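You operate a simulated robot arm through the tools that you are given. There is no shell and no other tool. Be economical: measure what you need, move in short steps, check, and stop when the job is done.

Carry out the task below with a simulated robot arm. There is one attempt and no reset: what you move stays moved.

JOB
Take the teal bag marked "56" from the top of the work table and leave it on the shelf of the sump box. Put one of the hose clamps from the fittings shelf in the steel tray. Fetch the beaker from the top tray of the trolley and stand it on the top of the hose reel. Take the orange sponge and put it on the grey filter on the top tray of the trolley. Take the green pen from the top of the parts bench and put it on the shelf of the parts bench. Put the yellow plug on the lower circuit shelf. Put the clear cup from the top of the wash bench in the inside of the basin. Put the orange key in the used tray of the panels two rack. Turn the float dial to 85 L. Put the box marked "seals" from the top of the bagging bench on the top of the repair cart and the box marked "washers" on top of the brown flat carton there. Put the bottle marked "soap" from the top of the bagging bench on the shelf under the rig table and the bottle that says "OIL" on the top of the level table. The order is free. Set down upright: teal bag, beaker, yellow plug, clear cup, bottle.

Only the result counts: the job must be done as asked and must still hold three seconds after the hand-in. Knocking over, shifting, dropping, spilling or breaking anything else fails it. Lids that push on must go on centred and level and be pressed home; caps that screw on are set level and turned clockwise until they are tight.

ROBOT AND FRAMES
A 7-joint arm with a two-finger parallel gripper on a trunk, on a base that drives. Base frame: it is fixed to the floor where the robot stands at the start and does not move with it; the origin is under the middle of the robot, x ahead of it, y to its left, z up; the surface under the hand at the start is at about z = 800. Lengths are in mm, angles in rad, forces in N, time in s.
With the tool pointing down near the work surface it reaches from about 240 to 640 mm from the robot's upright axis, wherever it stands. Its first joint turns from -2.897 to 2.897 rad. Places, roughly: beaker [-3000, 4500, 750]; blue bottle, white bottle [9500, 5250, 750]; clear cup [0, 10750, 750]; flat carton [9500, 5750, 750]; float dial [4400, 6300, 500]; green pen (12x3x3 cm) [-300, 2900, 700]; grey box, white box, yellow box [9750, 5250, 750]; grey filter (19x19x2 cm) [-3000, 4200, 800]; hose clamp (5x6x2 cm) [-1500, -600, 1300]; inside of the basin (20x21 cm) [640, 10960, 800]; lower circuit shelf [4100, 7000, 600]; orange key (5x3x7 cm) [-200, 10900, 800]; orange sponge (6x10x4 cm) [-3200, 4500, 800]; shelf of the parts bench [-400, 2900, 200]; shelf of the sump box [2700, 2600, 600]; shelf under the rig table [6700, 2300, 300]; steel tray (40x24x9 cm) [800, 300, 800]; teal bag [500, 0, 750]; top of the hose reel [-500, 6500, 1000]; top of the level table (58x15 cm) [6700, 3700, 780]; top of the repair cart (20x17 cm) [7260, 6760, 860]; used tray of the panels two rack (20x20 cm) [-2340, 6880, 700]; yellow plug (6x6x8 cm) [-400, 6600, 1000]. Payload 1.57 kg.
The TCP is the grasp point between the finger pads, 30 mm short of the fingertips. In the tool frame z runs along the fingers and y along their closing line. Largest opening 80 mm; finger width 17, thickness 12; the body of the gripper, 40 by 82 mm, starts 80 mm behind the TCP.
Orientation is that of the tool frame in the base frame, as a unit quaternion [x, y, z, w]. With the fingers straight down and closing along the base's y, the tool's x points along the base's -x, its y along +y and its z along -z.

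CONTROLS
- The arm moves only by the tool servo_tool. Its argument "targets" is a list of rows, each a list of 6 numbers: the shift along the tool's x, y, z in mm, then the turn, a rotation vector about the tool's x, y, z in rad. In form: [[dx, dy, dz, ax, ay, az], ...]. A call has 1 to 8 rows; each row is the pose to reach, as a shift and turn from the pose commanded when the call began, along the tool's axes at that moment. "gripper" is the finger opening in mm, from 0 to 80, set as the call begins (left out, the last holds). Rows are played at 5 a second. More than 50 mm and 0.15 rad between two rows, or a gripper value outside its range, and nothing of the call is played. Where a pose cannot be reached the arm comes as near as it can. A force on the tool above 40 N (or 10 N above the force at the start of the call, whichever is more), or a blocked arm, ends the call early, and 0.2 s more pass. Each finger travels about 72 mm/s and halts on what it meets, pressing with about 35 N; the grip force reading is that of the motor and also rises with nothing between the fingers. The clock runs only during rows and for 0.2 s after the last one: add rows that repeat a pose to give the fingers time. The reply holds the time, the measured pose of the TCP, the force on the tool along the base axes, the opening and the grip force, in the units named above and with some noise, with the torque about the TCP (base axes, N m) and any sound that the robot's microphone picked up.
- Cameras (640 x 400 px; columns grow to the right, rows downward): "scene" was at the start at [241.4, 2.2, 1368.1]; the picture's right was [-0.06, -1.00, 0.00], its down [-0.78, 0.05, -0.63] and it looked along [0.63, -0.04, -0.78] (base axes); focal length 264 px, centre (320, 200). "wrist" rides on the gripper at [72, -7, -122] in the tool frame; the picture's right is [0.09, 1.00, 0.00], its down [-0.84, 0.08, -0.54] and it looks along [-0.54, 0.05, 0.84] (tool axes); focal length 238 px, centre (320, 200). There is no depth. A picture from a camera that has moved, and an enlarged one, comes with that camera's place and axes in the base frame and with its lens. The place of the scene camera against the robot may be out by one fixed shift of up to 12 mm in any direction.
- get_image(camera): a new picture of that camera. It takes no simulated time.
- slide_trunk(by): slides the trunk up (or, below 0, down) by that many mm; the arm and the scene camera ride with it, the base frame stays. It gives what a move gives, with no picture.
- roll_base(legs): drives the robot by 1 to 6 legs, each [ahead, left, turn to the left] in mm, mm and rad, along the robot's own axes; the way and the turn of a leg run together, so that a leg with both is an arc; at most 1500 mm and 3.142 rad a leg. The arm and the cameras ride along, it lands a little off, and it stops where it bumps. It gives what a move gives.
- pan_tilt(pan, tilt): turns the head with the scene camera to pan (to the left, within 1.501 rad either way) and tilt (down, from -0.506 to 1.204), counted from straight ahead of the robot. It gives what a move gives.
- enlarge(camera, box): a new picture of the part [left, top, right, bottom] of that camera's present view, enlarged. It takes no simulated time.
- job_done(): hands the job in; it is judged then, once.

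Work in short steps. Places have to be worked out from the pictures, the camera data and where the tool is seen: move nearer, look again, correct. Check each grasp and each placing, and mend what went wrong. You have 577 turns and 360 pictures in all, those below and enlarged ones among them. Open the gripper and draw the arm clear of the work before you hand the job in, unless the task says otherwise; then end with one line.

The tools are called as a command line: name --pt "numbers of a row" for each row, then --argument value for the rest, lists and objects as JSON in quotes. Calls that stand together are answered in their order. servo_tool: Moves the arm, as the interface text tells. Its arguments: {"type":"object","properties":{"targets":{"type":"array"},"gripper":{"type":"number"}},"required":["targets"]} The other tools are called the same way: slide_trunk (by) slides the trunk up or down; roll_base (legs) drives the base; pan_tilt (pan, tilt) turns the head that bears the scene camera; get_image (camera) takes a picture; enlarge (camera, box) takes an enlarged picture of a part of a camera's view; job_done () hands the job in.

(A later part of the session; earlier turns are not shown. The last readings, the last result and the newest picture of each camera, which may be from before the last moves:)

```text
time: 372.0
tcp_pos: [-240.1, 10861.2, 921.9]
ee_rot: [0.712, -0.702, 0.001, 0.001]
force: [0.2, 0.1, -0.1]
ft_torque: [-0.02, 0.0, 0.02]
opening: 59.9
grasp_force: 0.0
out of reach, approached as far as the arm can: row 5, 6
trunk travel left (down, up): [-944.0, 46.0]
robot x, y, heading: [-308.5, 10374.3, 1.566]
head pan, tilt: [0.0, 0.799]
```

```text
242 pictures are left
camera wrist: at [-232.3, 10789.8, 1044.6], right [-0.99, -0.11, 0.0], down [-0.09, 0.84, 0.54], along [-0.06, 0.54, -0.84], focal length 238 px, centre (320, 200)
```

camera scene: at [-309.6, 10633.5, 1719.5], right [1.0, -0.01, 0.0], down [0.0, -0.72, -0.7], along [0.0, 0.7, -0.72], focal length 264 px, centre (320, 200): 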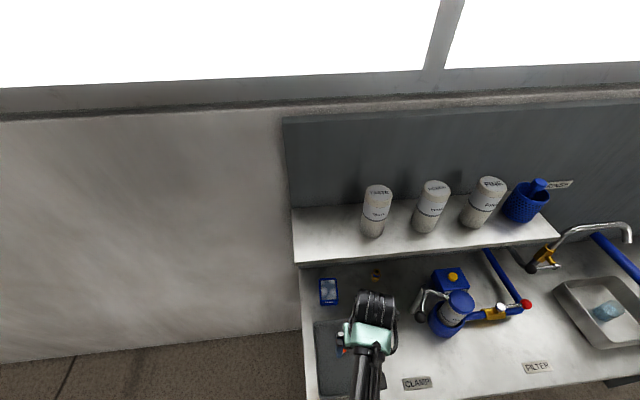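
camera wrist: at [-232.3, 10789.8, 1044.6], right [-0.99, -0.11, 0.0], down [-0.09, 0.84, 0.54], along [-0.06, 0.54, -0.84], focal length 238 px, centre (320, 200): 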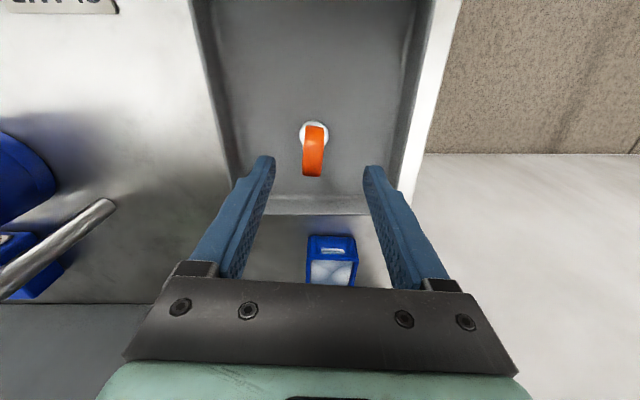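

Lower the trunk for reach and centre on the ring.

servo_tool --pt "0 -6 0 0 0 0" --pt "0 -6 0 0 0 0"

slide_trunk --by -55

servo_tool --pt "-6 0 0 0 0 0" --pt "-11 0 0 0 0 0" --pt "-11 0 0 0 0 0"

get_image --camera "wrist"

```text
time: 372.6
tcp_pos: [-234.6, 10860.8, 923.7]
ee_rot: [0.712, -0.702, 0.0, 0.001]
force: [-0.5, 0.1, 0.9]
ft_torque: [-0.04, 0.0, 0.01]
opening: 60.0
grasp_force: 0.1
trunk travel left (down, up): [-944.0, 46.0]
robot x, y, heading: [-309.1, 10379.5, 1.561]
head pan, tilt: [0.0, 0.799]
```

```text
time: 373.5
tcp_pos: [-234.0, 10860.9, 868.2]
ee_rot: [0.712, -0.702, -0.001, 0.002]
force: [-0.2, -0.2, -0.1]
ft_torque: [0.02, 0.02, -0.05]
opening: 59.9
grasp_force: 0.0
trunk travel left (down, up): [-889.0, 101.0]
robot x, y, heading: [-308.8, 10376.5, 1.563]
head pan, tilt: [0.0, 0.799]
```

```text
time: 374.3
tcp_pos: [-235.1, 10864.8, 871.9]
ee_rot: [0.713, -0.701, 0.0, 0.0]
force: [0.1, 0.2, -0.4]
ft_torque: [-0.03, 0.01, 0.0]
opening: 60.0
grasp_force: 0.0
out of reach, approached as far as the arm can: row 1, 2, 3
trunk travel left (down, up): [-889.0, 101.0]
robot x, y, heading: [-306.4, 10377.3, 1.564]
head pan, tilt: [0.0, 0.799]
```

```text
241 pictures are left
camera wrist: at [-226.9, 10792.0, 993.4], right [-0.99, -0.11, 0.0], down [-0.09, 0.84, 0.54], along [-0.06, 0.54, -0.84], focal length 238 px, centre (320, 200)
```

wrist: 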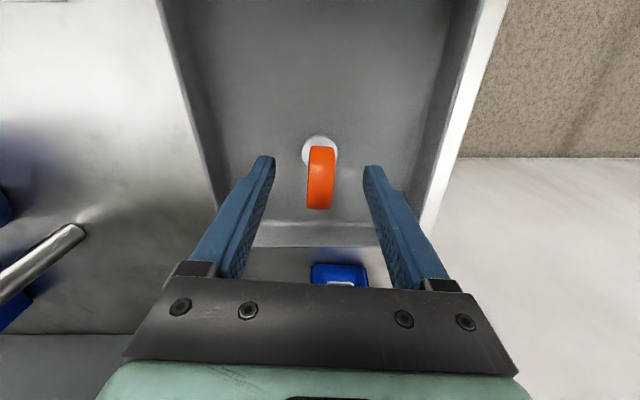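

slide_trunk --by -36

servo_tool --pt "-5 0 0 0 0 0" --pt "-9 0 0 0 0 0" --pt "-9 0 0 0 0 0"

get_image --camera "wrist"

```text
time: 375.1
tcp_pos: [-235.1, 10863.6, 834.2]
ee_rot: [0.713, -0.701, 0.0, 0.002]
force: [0.0, -2.6, 6.0]
ft_torque: [-0.02, -0.2, 0.0]
opening: 59.6
grasp_force: 0.1
trunk travel left (down, up): [-853.0, 137.0]
robot x, y, heading: [-310.3, 10376.2, 1.57]
head pan, tilt: [0.0, 0.799]
```

```text
time: 375.9
tcp_pos: [-237.1, 10867.7, 839.6]
ee_rot: [0.713, -0.701, -0.001, 0.001]
force: [-0.3, 0.1, 0.7]
ft_torque: [-0.01, 0.01, 0.02]
opening: 60.0
grasp_force: 0.1
out of reach, approached as far as the arm can: row 1, 2, 3
trunk travel left (down, up): [-853.0, 137.0]
robot x, y, heading: [-307.5, 10376.6, 1.564]
head pan, tilt: [0.0, 0.799]
```

```text
240 pictures are left
camera wrist: at [-228.2, 10796.7, 961.7], right [-0.99, -0.11, 0.0], down [-0.09, 0.84, 0.54], along [-0.06, 0.54, -0.84], focal length 238 px, centre (320, 200)
```

wrist: 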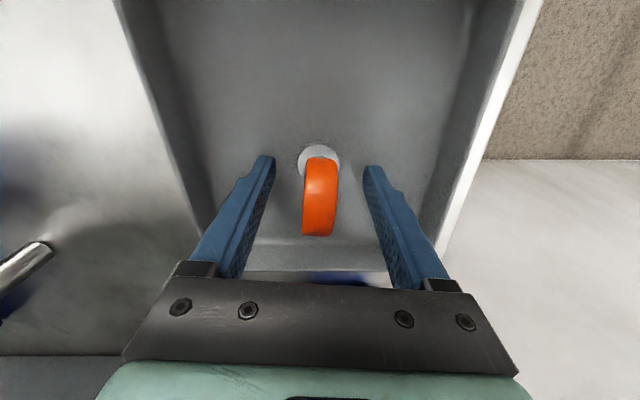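

Ring is aligned between pads. Close and lift.

servo_tool --pt "0 0 0 0 0 0" --pt "0 0 0 0 0 0" --pt "0 0 0 0 0 0" --pt "0 0 0 0 0 0" --gripper 5

slide_trunk --by 60

get_image --camera "wrist"

```text
time: 376.9
tcp_pos: [-236.0, 10869.4, 841.2]
ee_rot: [0.713, -0.701, -0.002, 0.0]
force: [-1.0, 0.8, 9.4]
ft_torque: [0.03, 0.02, 0.0]
opening: 15.3
grasp_force: 31.1
trunk travel left (down, up): [-853.0, 137.0]
robot x, y, heading: [-308.1, 10376.6, 1.565]
head pan, tilt: [0.0, 0.799]
```

```text
time: 377.9
tcp_pos: [-236.3, 10868.0, 899.7]
ee_rot: [0.712, -0.702, 0.001, 0.001]
force: [0.8, 0.5, -0.4]
ft_torque: [0.0, 0.01, -0.01]
opening: 15.4
grasp_force: 30.6
trunk travel left (down, up): [-913.0, 77.0]
robot x, y, heading: [-306.4, 10379.2, 1.567]
head pan, tilt: [0.0, 0.799]
```

```text
239 pictures are left
camera wrist: at [-228.1, 10796.5, 1021.6], right [-0.99, -0.11, 0.0], down [-0.09, 0.84, 0.54], along [-0.06, 0.54, -0.84], focal length 238 px, centre (320, 200)
```

wrist: 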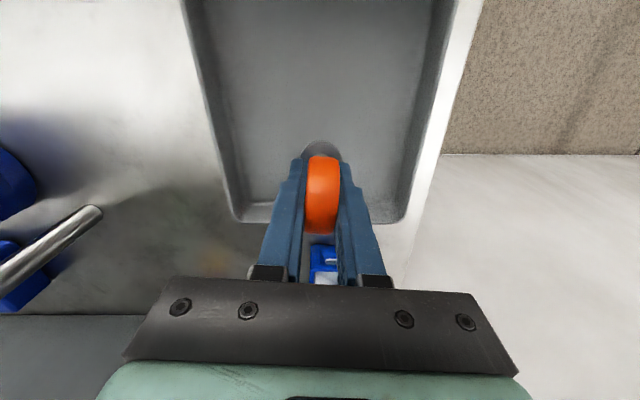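

Key held with its base. Back off and drive toward the panels-two rack.

slide_trunk --by 77

roll_base --legs '[[-380, 0, 0], [0, 1180, 0], [0, 0, 1.57], [0, 1450, 0], [0, 1450, 0], [0, 750, 0]]'

pan_tilt --pan -0.3 --tilt 0.5

get_image --camera "scene"

```text
time: 379.1
tcp_pos: [-236.2, 10868.5, 975.0]
ee_rot: [0.713, -0.701, 0.0, 0.001]
force: [-0.1, -0.1, -0.2]
ft_torque: [-0.02, 0.0, -0.02]
opening: 15.1
grasp_force: 30.7
trunk travel left (down, up): [-990.0, 0.0]
robot x, y, heading: [-305.0, 10375.9, 1.565]
head pan, tilt: [0.0, 0.799]
```

```text
time: 408.1
tcp_pos: [-1995.3, 6442.4, 976.1]
ee_rot: [1.0, 0.017, 0.001, 0.0]
force: [-0.2, 0.2, 0.2]
ft_torque: [0.0, 0.03, 0.01]
opening: 15.3
grasp_force: 31.5
trunk travel left (down, up): [-990.0, 0.0]
robot x, y, heading: [-1499.3, 6378.8, -3.133]
head pan, tilt: [0.0, 0.799]
```

```text
time: 408.9
tcp_pos: [-1993.8, 6442.6, 977.5]
ee_rot: [1.0, 0.017, 0.001, 0.0]
force: [0.7, 0.1, -0.6]
ft_torque: [-0.02, 0.03, -0.03]
opening: 15.0
grasp_force: 30.5
trunk travel left (down, up): [-990.0, 0.0]
robot x, y, heading: [-1501.2, 6380.6, -3.127]
head pan, tilt: [-0.3, 0.499]
```

```text
238 pictures are left
camera scene: at [-1762.6, 6411.0, 1791.4], right [0.28, 0.96, 0.0], down [0.46, -0.14, -0.88], along [-0.84, 0.25, -0.48], focal length 264 px, centre (320, 200)
```

scene: 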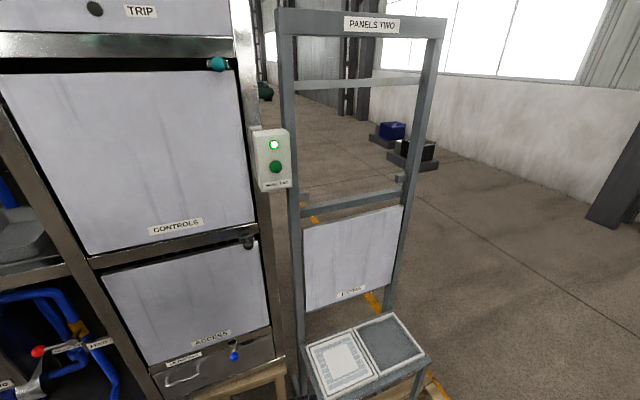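

enlarge --camera "scene" --box '[270, 280, 470, 400]'

```text
3.20 times, centred on (370, 340) of scene
camera zoom: at [-1762.6, 6411.0, 1791.4], right [0.28, 0.96, 0.0], down [0.46, -0.14, -0.88], along [-0.84, 0.25, -0.48], focal length 845 px, centre (160, -248)
```

zoom: 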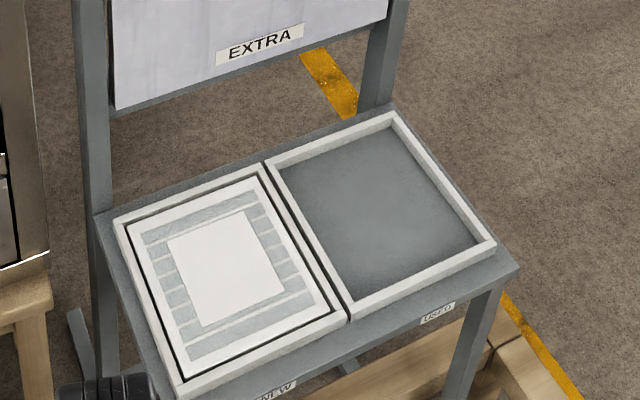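

The USED tray is centred near (-2340,6887). Check the crate on the floor before driving closer.

pan_tilt --pan -0.5 --tilt 0.85

get_image --camera "scene"

```text
time: 409.7
tcp_pos: [-1994.2, 6442.5, 976.0]
ee_rot: [1.0, 0.017, 0.001, 0.0]
force: [-0.4, -0.9, -0.6]
ft_torque: [0.0, -0.01, 0.01]
opening: 15.2
grasp_force: 31.3
trunk travel left (down, up): [-990.0, 0.0]
robot x, y, heading: [-1502.1, 6382.2, -3.133]
head pan, tilt: [-0.499, 0.85]
```

```text
236 pictures are left
camera scene: at [-1744.6, 6422.1, 1761.5], right [0.47, 0.88, 0.0], down [0.66, -0.35, -0.66], along [-0.58, 0.31, -0.75], focal length 264 px, centre (320, 200)
```

scene: 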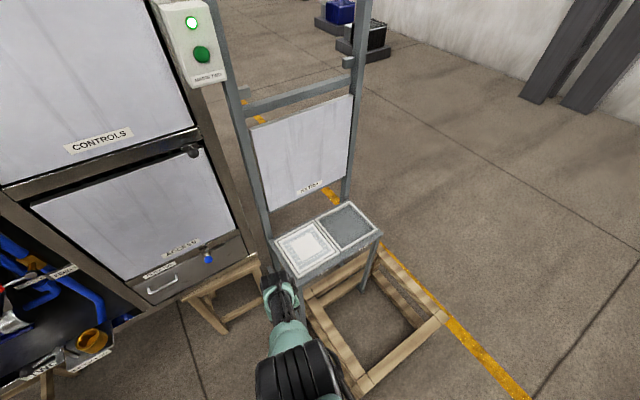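

Crate occupies x>-2300…-1840, y 6676–7328, so approach from the south-east corner: turn to face the tray, then translate.

roll_base --legs '[[0, 0, -1.113], [200, 400, 0]]'

pan_tilt --pan 0.0 --tilt 0.9

get_image --camera "scene"

```text
time: 415.2
tcp_pos: [-2114.7, 6841.8, 975.2]
ee_rot: [0.86, -0.511, 0.0, 0.002]
force: [0.0, 1.2, -1.5]
ft_torque: [-0.02, -0.03, 0.02]
opening: 15.0
grasp_force: 31.2
trunk travel left (down, up): [-990.0, 0.0]
robot x, y, heading: [-1951.5, 6369.3, 2.049]
head pan, tilt: [-0.499, 0.85]
```

```text
time: 416.1
tcp_pos: [-2114.5, 6840.5, 976.2]
ee_rot: [0.86, -0.51, 0.001, 0.0]
force: [-0.3, 0.4, -0.8]
ft_torque: [0.0, -0.01, 0.05]
opening: 15.3
grasp_force: 31.5
trunk travel left (down, up): [-990.0, 0.0]
robot x, y, heading: [-1947.9, 6371.9, 2.048]
head pan, tilt: [0.0, 0.901]
```

```text
235 pictures are left
camera scene: at [-2065.1, 6598.0, 1757.6], right [0.89, 0.46, 0.0], down [0.36, -0.7, -0.62], along [-0.29, 0.55, -0.78], focal length 264 px, centre (320, 200)
```

scene: 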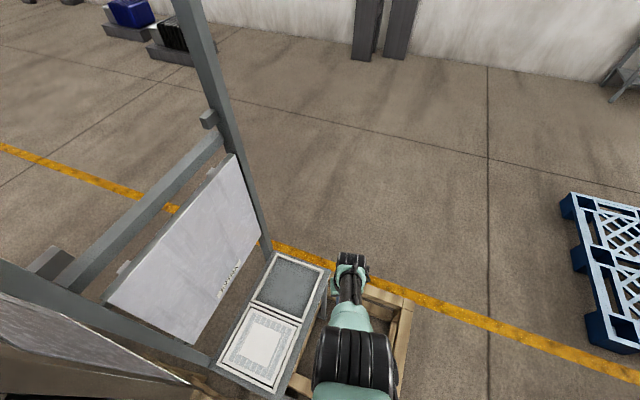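

Step closer, then move the key over the USED tray.

roll_base --legs '[[50, 110, 0]]'

servo_tool --pt "-26 20 0 0 0 0" --pt "-52 40 0 0 0 0" --pt "-78 60 0 0 0 0" --pt "-103 80 0 0 0 0" --pt "-103 80 0 0 0 0"

get_image --camera "wrist"

get_image --camera "scene"

```text
time: 417.5
tcp_pos: [-2208.1, 6838.6, 979.9]
ee_rot: [0.859, -0.512, -0.013, 0.011]
force: [-0.4, -0.9, -0.3]
ft_torque: [0.0, -0.01, 0.02]
opening: 15.4
grasp_force: 30.6
trunk travel left (down, up): [-990.0, 0.0]
robot x, y, heading: [-2065.2, 6370.1, 2.05]
head pan, tilt: [0.0, 0.901]
stopped in leg 1: the robot was blocked; the commanded pose is now the measured one
```

```text
time: 418.9
tcp_pos: [-2290.5, 6839.3, 1023.6]
ee_rot: [0.86, -0.509, -0.015, 0.01]
force: [0.6, -0.1, 0.0]
ft_torque: [0.0, -0.04, 0.01]
opening: 15.2
grasp_force: 31.4
out of reach, approached as far as the arm can: row 1, 2, 3, 4, 5
trunk travel left (down, up): [-990.0, 0.0]
robot x, y, heading: [-2062.3, 6365.4, 2.051]
head pan, tilt: [0.0, 0.901]
stopped in row 5: the arm was blocked; the commanded pose is now the measured one
```

```text
234 pictures are left
camera wrist: at [-2246.0, 6780.1, 1144.8], right [-0.83, -0.56, 0.03], down [-0.45, 0.7, 0.56], along [-0.33, 0.45, -0.83], focal length 238 px, centre (320, 200)
```

wrist: 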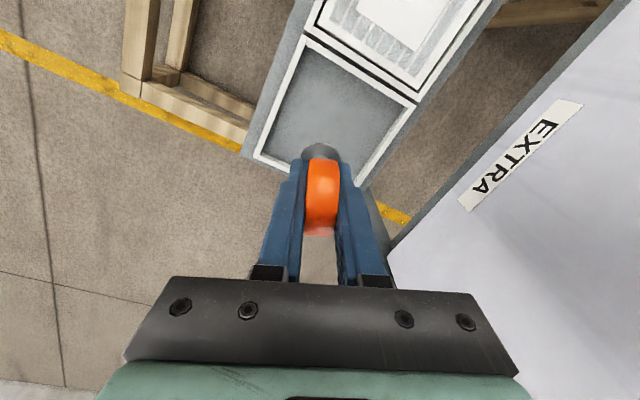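

```text
233 pictures are left
camera scene: at [-2133.7, 6595.7, 1760.5], right [0.89, 0.46, -0.03], down [0.34, -0.7, -0.63], along [-0.31, 0.55, -0.78], focal length 264 px, centre (320, 200)
```

scene: 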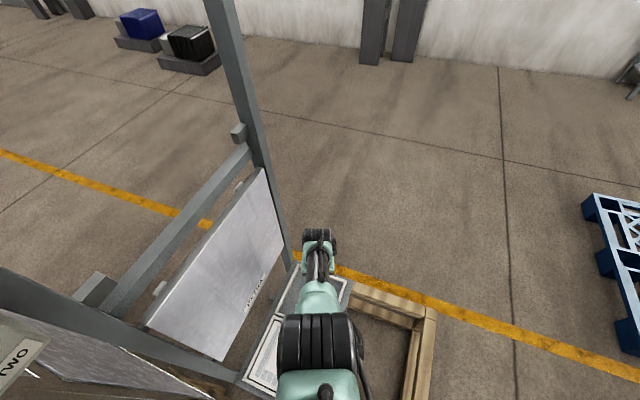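

The base bumped something on its left (slight tilt). Back off to the right immediately and look.

roll_base --legs '[[0, -70, 0]]'

pan_tilt --pan 1.2 --tilt 0.9

get_image --camera "scene"

```text
time: 419.9
tcp_pos: [-2263.0, 6860.9, 1025.7]
ee_rot: [0.86, -0.511, -0.003, -0.005]
force: [0.4, 0.0, -0.1]
ft_torque: [-0.01, 0.03, 0.01]
opening: 15.3
grasp_force: 31.4
trunk travel left (down, up): [-990.0, 0.0]
robot x, y, heading: [-2008.4, 6401.9, 2.048]
head pan, tilt: [0.0, 0.901]
```

```text
time: 421.3
tcp_pos: [-2261.5, 6860.7, 1026.2]
ee_rot: [0.86, -0.51, -0.002, -0.005]
force: [0.5, 0.3, -0.7]
ft_torque: [0.01, -0.02, 0.03]
opening: 15.4
grasp_force: 31.1
trunk travel left (down, up): [-990.0, 0.0]
robot x, y, heading: [-2008.3, 6397.8, 2.051]
head pan, tilt: [1.201, 0.901]
```

```text
232 pictures are left
camera scene: at [-2172.1, 6531.2, 1764.1], right [-0.11, 0.99, 0.01], down [0.78, 0.09, -0.62], along [-0.62, -0.06, -0.79], focal length 264 px, centre (320, 200)
```

scene: 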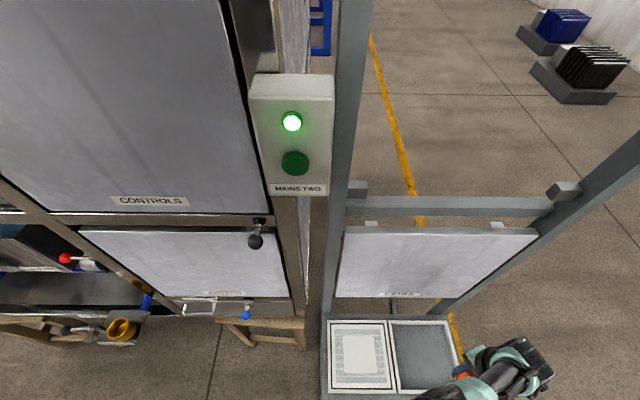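

I probably touched the crate's corner or the rack with a base corner. Check the crate's position.

pan_tilt --pan -0.6 --tilt 1.0

get_image --camera "scene"

```text
time: 423.1
tcp_pos: [-2260.4, 6868.5, 1017.1]
ee_rot: [0.86, -0.51, 0.0, 0.0]
force: [0.1, -0.1, 0.1]
ft_torque: [0.02, -0.05, -0.01]
opening: 15.4
grasp_force: 31.2
trunk travel left (down, up): [-990.0, 0.0]
robot x, y, heading: [-2010.0, 6399.4, 2.047]
head pan, tilt: [-0.6, 1.0]
```

```text
231 pictures are left
camera scene: at [-2084.3, 6623.6, 1750.5], right [0.99, -0.12, 0.0], down [-0.1, -0.83, -0.54], along [0.07, 0.54, -0.84], focal length 264 px, centre (320, 200)
```

scene: 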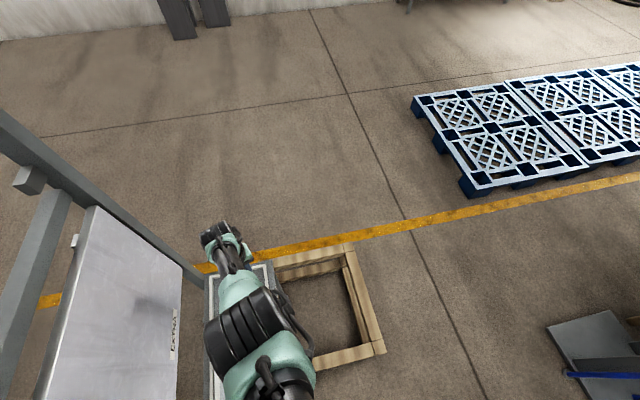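

pan_tilt --pan 1.4 --tilt 1.2

get_image --camera "scene"

```text
time: 425.1
tcp_pos: [-2260.4, 6868.7, 1016.6]
ee_rot: [0.86, -0.51, 0.0, 0.001]
force: [-0.2, -0.3, -0.2]
ft_torque: [0.01, 0.0, -0.03]
opening: 15.1
grasp_force: 31.1
trunk travel left (down, up): [-990.0, 0.0]
robot x, y, heading: [-2007.7, 6397.1, 2.049]
head pan, tilt: [1.4, 1.201]
```

```text
230 pictures are left
camera scene: at [-2145.1, 6539.5, 1737.8], right [-0.3, 0.95, 0.0], down [0.89, 0.28, -0.36], along [-0.35, -0.11, -0.93], focal length 264 px, centre (320, 200)
```

scene: 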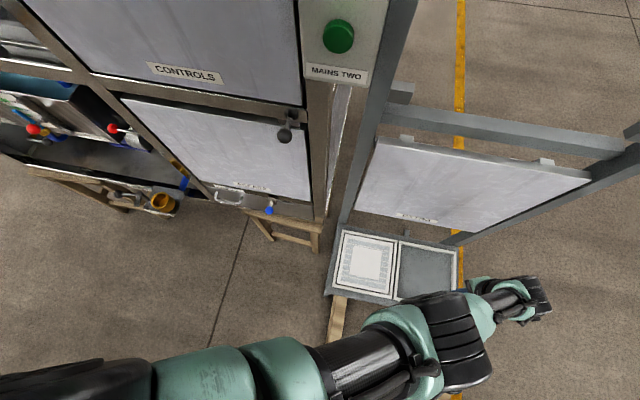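

From here the tray is within reach. Lower the trunk 180 mm, then move the hand over the tray.

slide_trunk --by -180

servo_tool --pt "-14 17 0 0 0 0" --pt "-28 34 0 0 0 0" --pt "-42 50 0 0 0 0" --pt "-56 66 0 0 0 0" --pt "-56 66 0 0 0 0"

get_image --camera "wrist"

```text
time: 427.1
tcp_pos: [-2261.8, 6869.1, 834.8]
ee_rot: [0.86, -0.51, 0.001, 0.001]
force: [-0.5, -0.4, -0.2]
ft_torque: [-0.01, -0.02, -0.01]
opening: 15.0
grasp_force: 30.9
trunk travel left (down, up): [-810.0, 180.0]
robot x, y, heading: [-2005.8, 6397.9, 2.05]
head pan, tilt: [1.4, 1.201]
```

```text
time: 428.2
tcp_pos: [-2314.3, 6857.1, 861.3]
ee_rot: [0.86, -0.51, 0.001, 0.001]
force: [0.3, -0.2, -0.4]
ft_torque: [0.02, 0.02, 0.04]
opening: 15.5
grasp_force: 30.6
out of reach, approached as far as the arm can: row 1, 2, 3, 4, 5
trunk travel left (down, up): [-810.0, 180.0]
robot x, y, heading: [-2011.7, 6396.0, 2.049]
head pan, tilt: [1.4, 1.201]
```

```text
229 pictures are left
camera wrist: at [-2273.0, 6797.1, 984.0], right [-0.83, -0.56, 0.0], down [-0.47, 0.7, 0.54], along [-0.3, 0.45, -0.84], focal length 238 px, centre (320, 200)
```

wrist: 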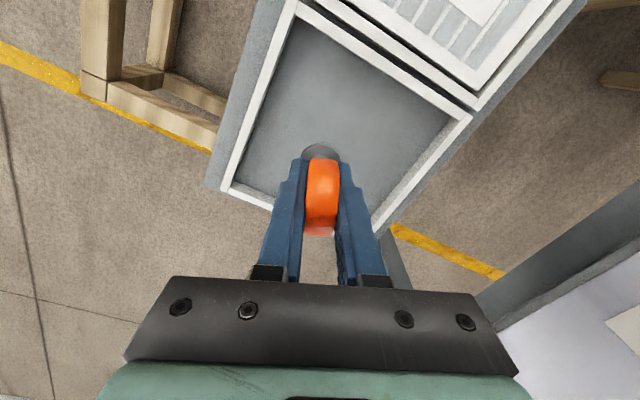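

The key is already above the tray interior (tray centre ≈(-2356,6880), key at (-2314,6857)). Lower straight with the trunk.

slide_trunk --by -90

servo_tool --pt "-10 12 0 0 0 0" --pt "-20 24 0 0 0 0" --pt "-20 24 0 0 0 0"

get_image --camera "wrist"

```text
time: 429.7
tcp_pos: [-2317.0, 6856.9, 846.0]
ee_rot: [0.86, -0.511, -0.002, 0.001]
force: [-0.1, 0.0, 0.1]
ft_torque: [0.03, 0.0, 0.0]
opening: 15.3
grasp_force: 31.6
trunk travel left (down, up): [-793.0, 197.0]
robot x, y, heading: [-2015.7, 6399.5, 2.05]
head pan, tilt: [1.4, 1.201]
stopped: the arm was blocked; the commanded pose is now the measured one
```

```text
time: 430.5
tcp_pos: [-2337.7, 6850.4, 857.4]
ee_rot: [0.86, -0.51, -0.002, 0.002]
force: [-0.9, -0.7, -0.3]
ft_torque: [0.01, -0.01, 0.02]
opening: 15.1
grasp_force: 30.8
out of reach, approached as far as the arm can: row 1, 2, 3
trunk travel left (down, up): [-793.0, 197.0]
robot x, y, heading: [-2015.0, 6395.4, 2.052]
head pan, tilt: [1.4, 1.201]
```

```text
228 pictures are left
camera wrist: at [-2297.0, 6790.7, 979.4], right [-0.83, -0.56, 0.01], down [-0.47, 0.7, 0.54], along [-0.31, 0.45, -0.84], focal length 238 px, centre (320, 200)
```

wrist: 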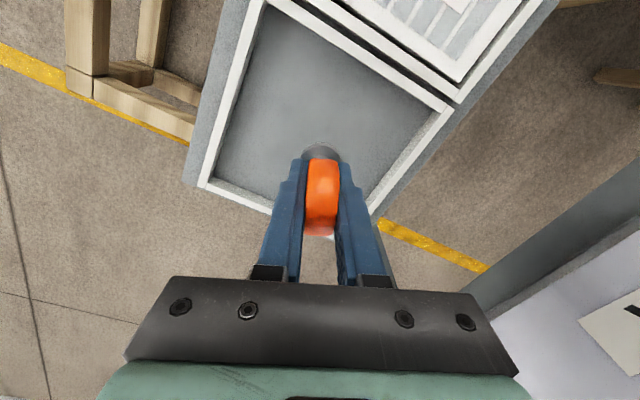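

The arm is blocked by something. Look at the arm's surroundings.

get_image --camera "scene"

pan_tilt --pan 0.5 --tilt 1.0

get_image --camera "scene"

```text
227 pictures are left
camera scene: at [-2145.2, 6539.1, 1541.8], right [-0.3, 0.95, 0.0], down [0.89, 0.28, -0.37], along [-0.35, -0.11, -0.93], focal length 264 px, centre (320, 200)
```

scene: 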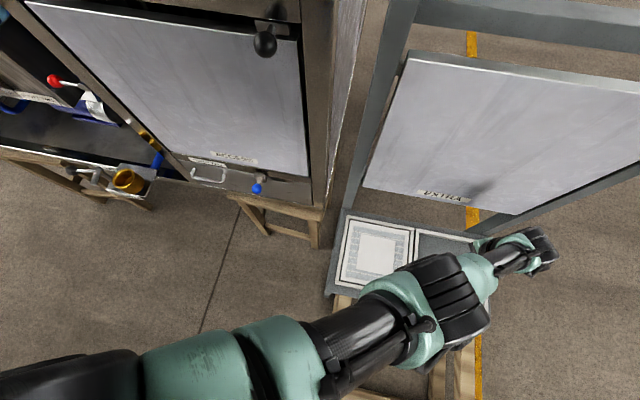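

```text
time: 431.7
tcp_pos: [-2338.5, 6851.0, 856.1]
ee_rot: [0.86, -0.511, -0.001, 0.002]
force: [-0.3, -0.6, -1.0]
ft_torque: [0.02, -0.01, -0.03]
opening: 15.4
grasp_force: 31.2
trunk travel left (down, up): [-793.0, 197.0]
robot x, y, heading: [-2012.9, 6399.6, 2.049]
head pan, tilt: [0.499, 1.0]
```

```text
226 pictures are left
camera scene: at [-2149.6, 6594.9, 1554.4], right [0.56, 0.83, 0.0], down [0.7, -0.47, -0.54], along [-0.45, 0.3, -0.84], focal length 264 px, centre (320, 200)
```

scene: 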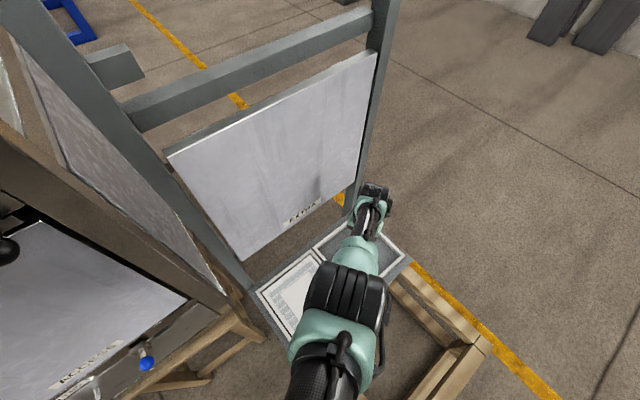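

The wrist housing is close to the EXTRA panel behind the tray. Shift the hand toward the tray's front (x≈-2295), then lower.

servo_tool --pt "4 -14 0 0 0 0" --pt "8 -28 0 0 0 0" --pt "12 -42 0 0 0 0" --pt "12 -42 0 0 0 0"

slide_trunk --by -40

get_image --camera "wrist"

get_image --camera "scene"

```text
time: 432.7
tcp_pos: [-2294.5, 6860.3, 855.6]
ee_rot: [0.86, -0.511, -0.002, 0.001]
force: [-0.5, -0.5, -1.2]
ft_torque: [0.0, 0.04, -0.04]
opening: 15.4
grasp_force: 31.1
trunk travel left (down, up): [-793.0, 197.0]
robot x, y, heading: [-2014.8, 6399.2, 2.054]
head pan, tilt: [0.499, 1.0]
```

```text
time: 433.7
tcp_pos: [-2296.9, 6859.4, 857.5]
ee_rot: [0.86, -0.51, -0.003, 0.003]
force: [0.8, -0.3, 0.3]
ft_torque: [0.03, -0.02, -0.03]
opening: 15.1
grasp_force: 31.0
trunk travel left (down, up): [-793.0, 197.0]
robot x, y, heading: [-2018.8, 6399.8, 2.052]
head pan, tilt: [0.499, 1.0]
stopped: the arm was blocked; the commanded pose is now the measured one
```

```text
225 pictures are left
camera wrist: at [-2255.3, 6800.2, 978.7], right [-0.83, -0.56, 0.01], down [-0.46, 0.7, 0.54], along [-0.31, 0.45, -0.84], focal length 238 px, centre (320, 200)
```

wrist: 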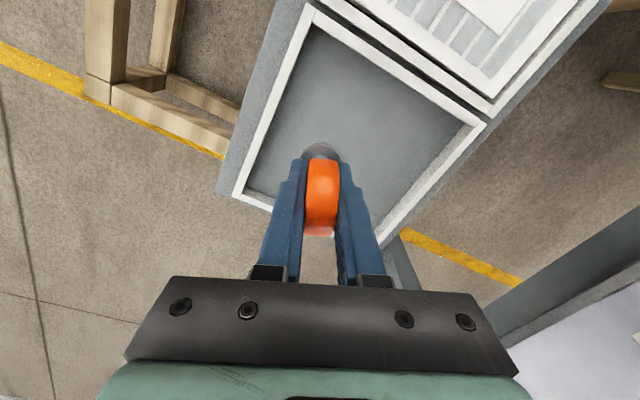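

```text
224 pictures are left
camera scene: at [-2149.5, 6594.9, 1554.0], right [0.56, 0.83, 0.0], down [0.69, -0.47, -0.54], along [-0.45, 0.3, -0.84], focal length 264 px, centre (320, 200)
```

scene: 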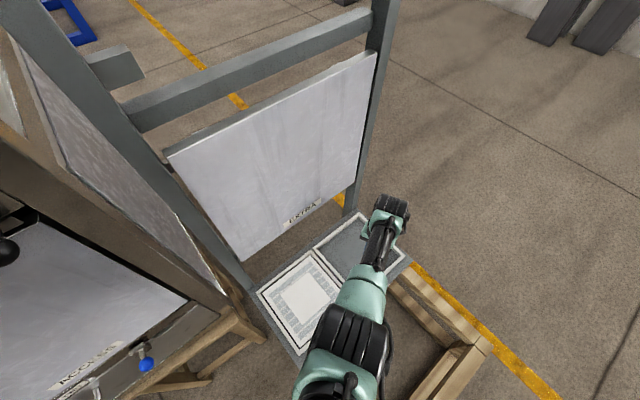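

Blocked again with a free hand, so another link is touching something. Look straight down along the arm.

pan_tilt --pan -0.2 --tilt 1.2

get_image --camera "scene"

```text
time: 434.8
tcp_pos: [-2296.7, 6860.8, 856.6]
ee_rot: [0.86, -0.51, -0.003, 0.003]
force: [0.5, 0.5, -1.3]
ft_torque: [0.04, 0.0, 0.01]
opening: 15.6
grasp_force: 30.8
trunk travel left (down, up): [-793.0, 197.0]
robot x, y, heading: [-2019.2, 6400.0, 2.047]
head pan, tilt: [-0.201, 1.201]
```

```text
223 pictures are left
camera scene: at [-2107.2, 6609.7, 1541.2], right [0.96, 0.27, -0.01], down [0.25, -0.9, -0.36], along [-0.1, 0.35, -0.93], focal length 264 px, centre (320, 200)
```

scene: 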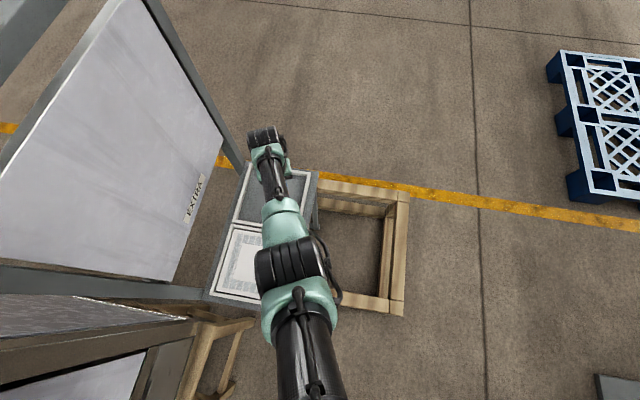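

Give the arm some slack (pull back 30 mm, up 20 mm) and retry the trunk.

servo_tool --pt "15 0 -10 0 0 0" --pt "30 0 -20 0 0 0" --pt "30 0 -20 0 0 0"

slide_trunk --by -30

```text
time: 435.6
tcp_pos: [-2281.0, 6834.4, 877.2]
ee_rot: [0.86, -0.511, -0.002, 0.003]
force: [0.4, -0.2, -1.3]
ft_torque: [0.04, -0.01, 0.02]
opening: 15.1
grasp_force: 30.7
trunk travel left (down, up): [-793.0, 197.0]
robot x, y, heading: [-2021.8, 6398.2, 2.045]
head pan, tilt: [-0.201, 1.201]
```

```text
time: 436.6
tcp_pos: [-2282.4, 6834.7, 877.1]
ee_rot: [0.86, -0.51, -0.004, 0.003]
force: [0.2, 0.7, -0.9]
ft_torque: [0.0, 0.0, 0.0]
opening: 15.0
grasp_force: 30.7
trunk travel left (down, up): [-792.0, 198.0]
robot x, y, heading: [-2020.9, 6397.7, 2.05]
head pan, tilt: [-0.201, 1.201]
stopped: the arm was blocked; the commanded pose is now the measured one
```

pan_tilt --pan -1.4 --tilt 1.2

get_image --camera "scene"

pan_tilt --pan 0.8 --tilt 1.2

get_image --camera "scene"

```text
time: 437.9
tcp_pos: [-2283.4, 6834.6, 875.4]
ee_rot: [0.86, -0.511, -0.004, 0.002]
force: [0.2, -0.3, -1.1]
ft_torque: [-0.02, 0.03, 0.0]
opening: 15.4
grasp_force: 30.9
trunk travel left (down, up): [-792.0, 198.0]
robot x, y, heading: [-2021.1, 6398.6, 2.053]
head pan, tilt: [-1.4, 1.201]
```

```text
222 pictures are left
camera scene: at [-2047.3, 6589.7, 1540.2], right [0.6, -0.8, 0.0], down [-0.75, -0.56, -0.36], along [0.28, 0.22, -0.93], focal length 264 px, centre (320, 200)
```

scene: 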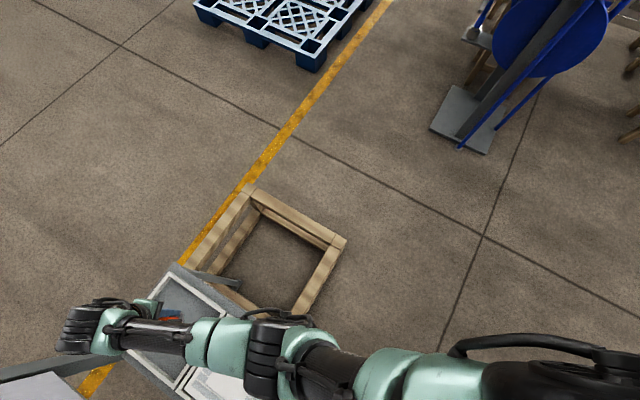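

```text
time: 440.0
tcp_pos: [-2283.4, 6835.7, 876.7]
ee_rot: [0.86, -0.511, -0.003, 0.003]
force: [-0.1, 0.3, 0.4]
ft_torque: [-0.02, -0.03, -0.04]
opening: 15.0
grasp_force: 31.3
trunk travel left (down, up): [-792.0, 198.0]
robot x, y, heading: [-2018.2, 6397.5, 2.048]
head pan, tilt: [0.799, 1.201]
```

```text
221 pictures are left
camera scene: at [-2145.3, 6572.2, 1541.0], right [0.29, 0.96, 0.0], down [0.89, -0.27, -0.37], along [-0.35, 0.11, -0.93], focal length 264 px, centre (320, 200)
```

scene: 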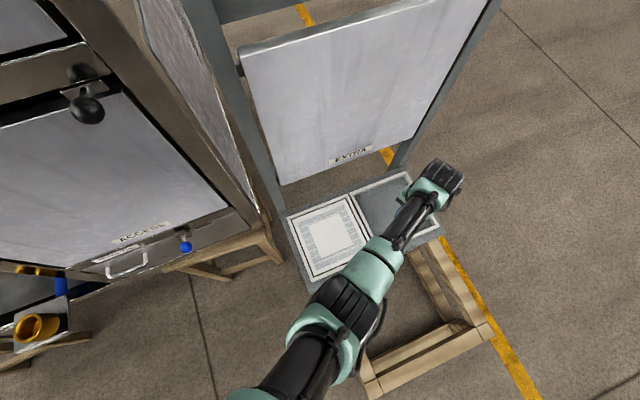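

The wooden crate is taller than I took it for and the trunk's front rests over it. Raise 20 mm, back the base away from the crate and shift left.

slide_trunk --by 20

roll_base --legs '[[-80, 0, 0], [10, 85, 0]]'

slide_trunk --by -100

get_image --camera "scene"

```text
time: 440.7
tcp_pos: [-2287.2, 6833.8, 894.3]
ee_rot: [0.86, -0.51, -0.001, 0.002]
force: [-0.6, -0.6, 0.0]
ft_torque: [0.01, -0.03, 0.0]
opening: 15.4
grasp_force: 30.4
trunk travel left (down, up): [-812.0, 178.0]
robot x, y, heading: [-2018.1, 6399.1, 2.05]
head pan, tilt: [0.799, 1.201]
```

```text
time: 442.3
tcp_pos: [-2281.3, 6751.2, 896.4]
ee_rot: [0.859, -0.511, -0.002, 0.002]
force: [-0.2, 0.1, -0.8]
ft_torque: [0.02, 0.0, 0.02]
opening: 15.1
grasp_force: 31.0
trunk travel left (down, up): [-812.0, 178.0]
robot x, y, heading: [-2018.6, 6319.6, 2.05]
head pan, tilt: [0.799, 1.201]
stopped in leg 2: the robot was blocked; the commanded pose is now the measured one
```

```text
time: 443.6
tcp_pos: [-2281.9, 6751.6, 795.5]
ee_rot: [0.859, -0.511, -0.003, 0.003]
force: [0.5, -0.6, -0.4]
ft_torque: [-0.03, 0.01, -0.01]
opening: 15.1
grasp_force: 30.8
trunk travel left (down, up): [-712.0, 278.0]
robot x, y, heading: [-2013.2, 6318.1, 2.049]
head pan, tilt: [0.799, 1.201]
```

```text
220 pictures are left
camera scene: at [-2146.0, 6489.8, 1459.6], right [0.29, 0.96, 0.0], down [0.89, -0.27, -0.37], along [-0.35, 0.1, -0.93], focal length 264 px, centre (320, 200)
```

scene: 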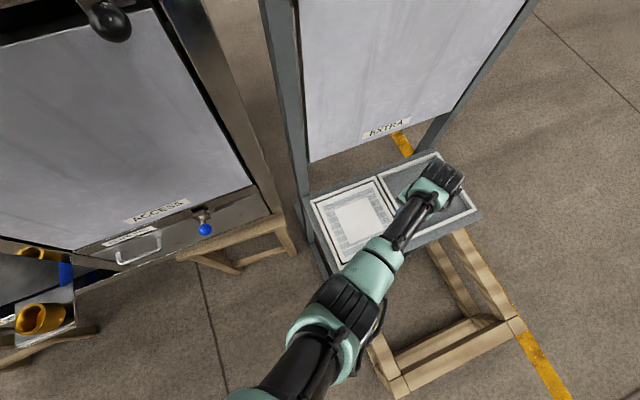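

The trunk is free now. Extend the hand over the USED tray from here.

servo_tool --pt "-25 -10 0 0 0 0" --pt "-50 -20 0 0 0 0" --pt "-75 -30 0 0 0 0" --pt "-100 -40 0 0 0 0" --pt "-100 -40 0 0 0 0"

get_image --camera "wrist"

```text
time: 444.8
tcp_pos: [-2282.8, 6829.3, 807.8]
ee_rot: [0.86, -0.511, -0.002, 0.003]
force: [-0.6, 0.0, 0.2]
ft_torque: [0.0, 0.01, 0.02]
opening: 15.1
grasp_force: 30.9
out of reach, approached as far as the arm can: row 3, 4, 5
trunk travel left (down, up): [-712.0, 278.0]
robot x, y, heading: [-2012.8, 6315.1, 2.051]
head pan, tilt: [0.799, 1.201]
```

```text
219 pictures are left
camera wrist: at [-2241.8, 6768.6, 930.4], right [-0.83, -0.56, 0.01], down [-0.46, 0.7, 0.54], along [-0.31, 0.45, -0.84], focal length 238 px, centre (320, 200)
```

wrist: 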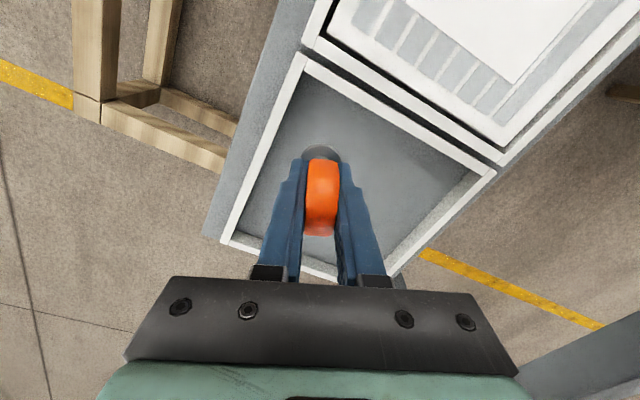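

The drop point lies inside the tray. Lower.

slide_trunk --by -50

get_image --camera "wrist"

```text
time: 445.7
tcp_pos: [-2284.2, 6828.4, 757.8]
ee_rot: [0.859, -0.511, -0.002, 0.003]
force: [0.6, -0.4, -0.5]
ft_torque: [0.01, -0.02, 0.03]
opening: 15.2
grasp_force: 30.5
trunk travel left (down, up): [-662.0, 328.0]
robot x, y, heading: [-2013.7, 6316.8, 2.046]
head pan, tilt: [0.799, 1.201]
```

```text
218 pictures are left
camera wrist: at [-2241.8, 6768.4, 879.5], right [-0.83, -0.56, 0.01], down [-0.46, 0.7, 0.54], along [-0.31, 0.45, -0.84], focal length 238 px, centre (320, 200)
```

wrist: 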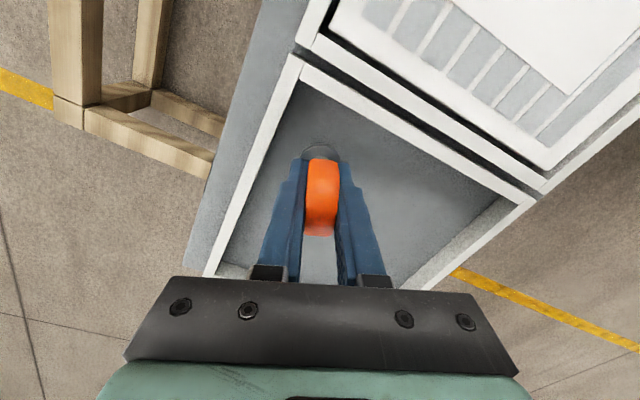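

servo_tool --pt "-8 8 0 0 0 0" --pt "-15 15 0 0 0 0" --pt "-15 15 0 0 0 0"

slide_trunk --by -10

slide_trunk --by -6

slide_trunk --by -5

```text
time: 446.5
tcp_pos: [-2298.1, 6824.1, 765.0]
ee_rot: [0.86, -0.511, -0.003, 0.003]
force: [-0.5, 0.7, -0.1]
ft_torque: [-0.01, 0.01, 0.02]
opening: 15.2
grasp_force: 31.2
out of reach, approached as far as the arm can: row 1, 2, 3
trunk travel left (down, up): [-662.0, 328.0]
robot x, y, heading: [-2015.6, 6314.9, 2.045]
head pan, tilt: [0.799, 1.201]
```

```text
time: 447.1
tcp_pos: [-2298.3, 6825.5, 754.7]
ee_rot: [0.859, -0.512, -0.002, 0.003]
force: [0.2, 0.7, -0.1]
ft_torque: [0.0, -0.01, -0.01]
opening: 15.1
grasp_force: 30.9
trunk travel left (down, up): [-652.0, 338.0]
robot x, y, heading: [-2017.3, 6315.6, 2.049]
head pan, tilt: [0.799, 1.201]
```

```text
time: 447.6
tcp_pos: [-2298.0, 6824.6, 748.1]
ee_rot: [0.859, -0.512, -0.003, 0.002]
force: [-0.6, 0.0, -0.1]
ft_torque: [-0.01, 0.03, 0.02]
opening: 15.2
grasp_force: 30.8
trunk travel left (down, up): [-646.0, 344.0]
robot x, y, heading: [-2018.1, 6317.2, 2.047]
head pan, tilt: [0.799, 1.201]
```

```text
time: 448.2
tcp_pos: [-2299.3, 6823.5, 742.9]
ee_rot: [0.859, -0.512, -0.003, 0.002]
force: [0.0, 0.2, -0.4]
ft_torque: [0.01, 0.0, -0.03]
opening: 15.5
grasp_force: 31.4
trunk travel left (down, up): [-641.0, 349.0]
robot x, y, heading: [-2015.5, 6312.4, 2.046]
head pan, tilt: [0.799, 1.201]
```

slide_trunk --by -6

slide_trunk --by -5

get_image --camera "wrist"

```text
time: 448.7
tcp_pos: [-2299.1, 6824.1, 737.8]
ee_rot: [0.859, -0.511, -0.002, 0.003]
force: [-0.7, -1.3, 0.4]
ft_torque: [0.0, 0.01, 0.01]
opening: 15.2
grasp_force: 30.5
trunk travel left (down, up): [-635.0, 355.0]
robot x, y, heading: [-2013.7, 6314.1, 2.047]
head pan, tilt: [0.799, 1.201]
```

```text
time: 449.3
tcp_pos: [-2298.4, 6825.7, 735.9]
ee_rot: [0.859, -0.512, -0.005, 0.001]
force: [3.1, -3.6, 24.1]
ft_torque: [-0.14, -0.15, 0.01]
opening: 15.2
grasp_force: 31.2
trunk travel left (down, up): [-630.0, 360.0]
robot x, y, heading: [-2016.9, 6314.0, 2.046]
head pan, tilt: [0.799, 1.201]
```

```text
217 pictures are left
camera wrist: at [-2257.5, 6765.1, 857.3], right [-0.83, -0.56, 0.01], down [-0.46, 0.7, 0.55], along [-0.31, 0.45, -0.84], focal length 238 px, centre (320, 200)
```

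wrist: 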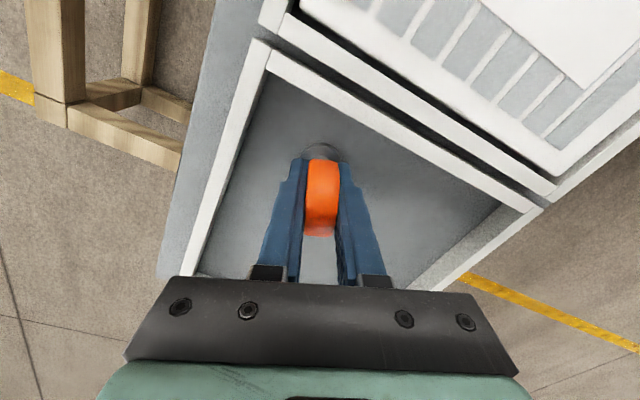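

Contact in the tray. Ease up, release, rise.

slide_trunk --by 4

servo_tool --pt "0 0 0 0 0 0" --pt "0 0 0 0 0 0" --pt "0 0 0 0 0 0" --gripper 50

slide_trunk --by 120

get_image --camera "wrist"

```text
time: 449.8
tcp_pos: [-2297.4, 6823.5, 734.6]
ee_rot: [0.859, -0.511, -0.002, 0.002]
force: [0.1, 2.2, 4.3]
ft_torque: [0.15, 0.04, 0.0]
opening: 15.3
grasp_force: 30.6
trunk travel left (down, up): [-634.0, 356.0]
robot x, y, heading: [-2015.7, 6316.7, 2.049]
head pan, tilt: [0.799, 1.201]
```

```text
time: 450.6
tcp_pos: [-2298.4, 6823.3, 736.7]
ee_rot: [0.86, -0.511, -0.002, 0.002]
force: [0.1, -0.7, -1.2]
ft_torque: [0.01, 0.01, 0.01]
opening: 49.9
grasp_force: 0.0
trunk travel left (down, up): [-634.0, 356.0]
robot x, y, heading: [-2013.8, 6314.0, 2.047]
head pan, tilt: [0.799, 1.201]
```

```text
time: 452.1
tcp_pos: [-2297.7, 6823.6, 856.9]
ee_rot: [0.859, -0.512, -0.003, 0.003]
force: [0.4, -0.4, 0.8]
ft_torque: [0.02, -0.02, -0.01]
opening: 49.9
grasp_force: 0.1
trunk travel left (down, up): [-754.0, 236.0]
robot x, y, heading: [-2014.0, 6311.2, 2.05]
head pan, tilt: [0.799, 1.201]
```

```text
216 pictures are left
camera wrist: at [-2257.1, 6764.3, 978.6], right [-0.83, -0.56, 0.01], down [-0.46, 0.7, 0.54], along [-0.31, 0.45, -0.84], focal length 238 px, centre (320, 200)
```

wrist: 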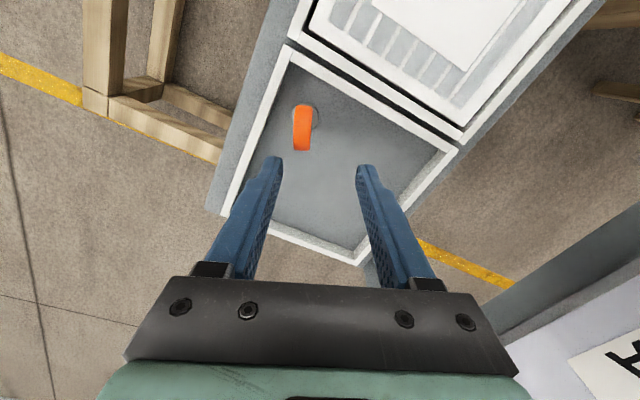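

Key is upright in the USED tray. Pull the arm in, raise, and drive to the north side of the hose reel for the plug.

slide_trunk --by 200

servo_tool --pt "40 0 0 0 0 0" --pt "80 0 0 0 0 0" --pt "120 0 0 0 0 0" --pt "160 0 0 0 0 0"

roll_base --legs '[[-300, -420, 0], [0, 0, -0.48], [880, 0, 0], [0, 0, -1.57], [0, 0, -1.57], [0, 1000, 0]]'

pan_tilt --pan 0.0 --tilt 0.7

get_image --camera "scene"

```text
time: 454.5
tcp_pos: [-2296.9, 6832.0, 957.9]
ee_rot: [0.859, -0.513, 0.002, 0.006]
force: [-0.4, -0.3, -1.2]
ft_torque: [-0.03, -0.02, 0.0]
opening: 49.8
grasp_force: 0.1
trunk travel left (down, up): [-870.0, 120.0]
robot x, y, heading: [-2014.6, 6316.1, 2.046]
head pan, tilt: [0.799, 1.201]
stopped: the arm was blocked; the commanded pose is now the measured one
```

```text
time: 455.5
tcp_pos: [-2222.6, 6691.1, 958.6]
ee_rot: [0.859, -0.511, 0.002, 0.006]
force: [0.4, -0.2, 0.2]
ft_torque: [-0.02, 0.02, -0.02]
opening: 50.1
grasp_force: 0.1
trunk travel left (down, up): [-870.0, 120.0]
robot x, y, heading: [-2014.6, 6315.7, 2.045]
head pan, tilt: [0.799, 1.201]
```

```text
time: 476.1
tcp_pos: [-539.4, 6692.5, 968.1]
ee_rot: [0.711, 0.703, 0.005, -0.011]
force: [-8.4, 4.6, 5.6]
ft_torque: [-0.23, -0.87, -0.05]
opening: 50.0
grasp_force: 0.2
trunk travel left (down, up): [-870.0, 120.0]
robot x, y, heading: [-542.3, 7105.2, -1.59]
head pan, tilt: [0.799, 1.201]
stopped in leg 6: the force on the tool passed its limit at 43 N (the readings are from after the stop); the commanded pose is now the measured one
```

```text
time: 477.3
tcp_pos: [-538.7, 6692.9, 966.8]
ee_rot: [0.709, 0.705, 0.006, -0.011]
force: [-13.2, 7.7, 4.1]
ft_torque: [-0.14, -1.15, 0.0]
opening: 49.5
grasp_force: 0.2
trunk travel left (down, up): [-870.0, 120.0]
robot x, y, heading: [-539.6, 7108.9, -1.591]
head pan, tilt: [0.0, 0.7]
```

```text
215 pictures are left
camera scene: at [-552.2, 6862.6, 1653.6], right [-1.0, 0.02, 0.0], down [0.01, 0.64, -0.77], along [-0.01, -0.77, -0.64], focal length 264 px, centre (320, 200)
```

scene: 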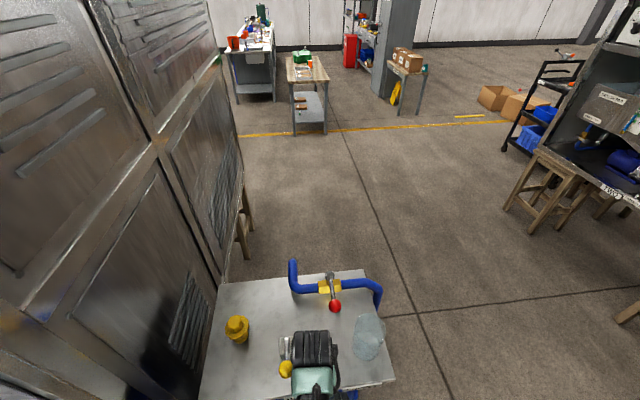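

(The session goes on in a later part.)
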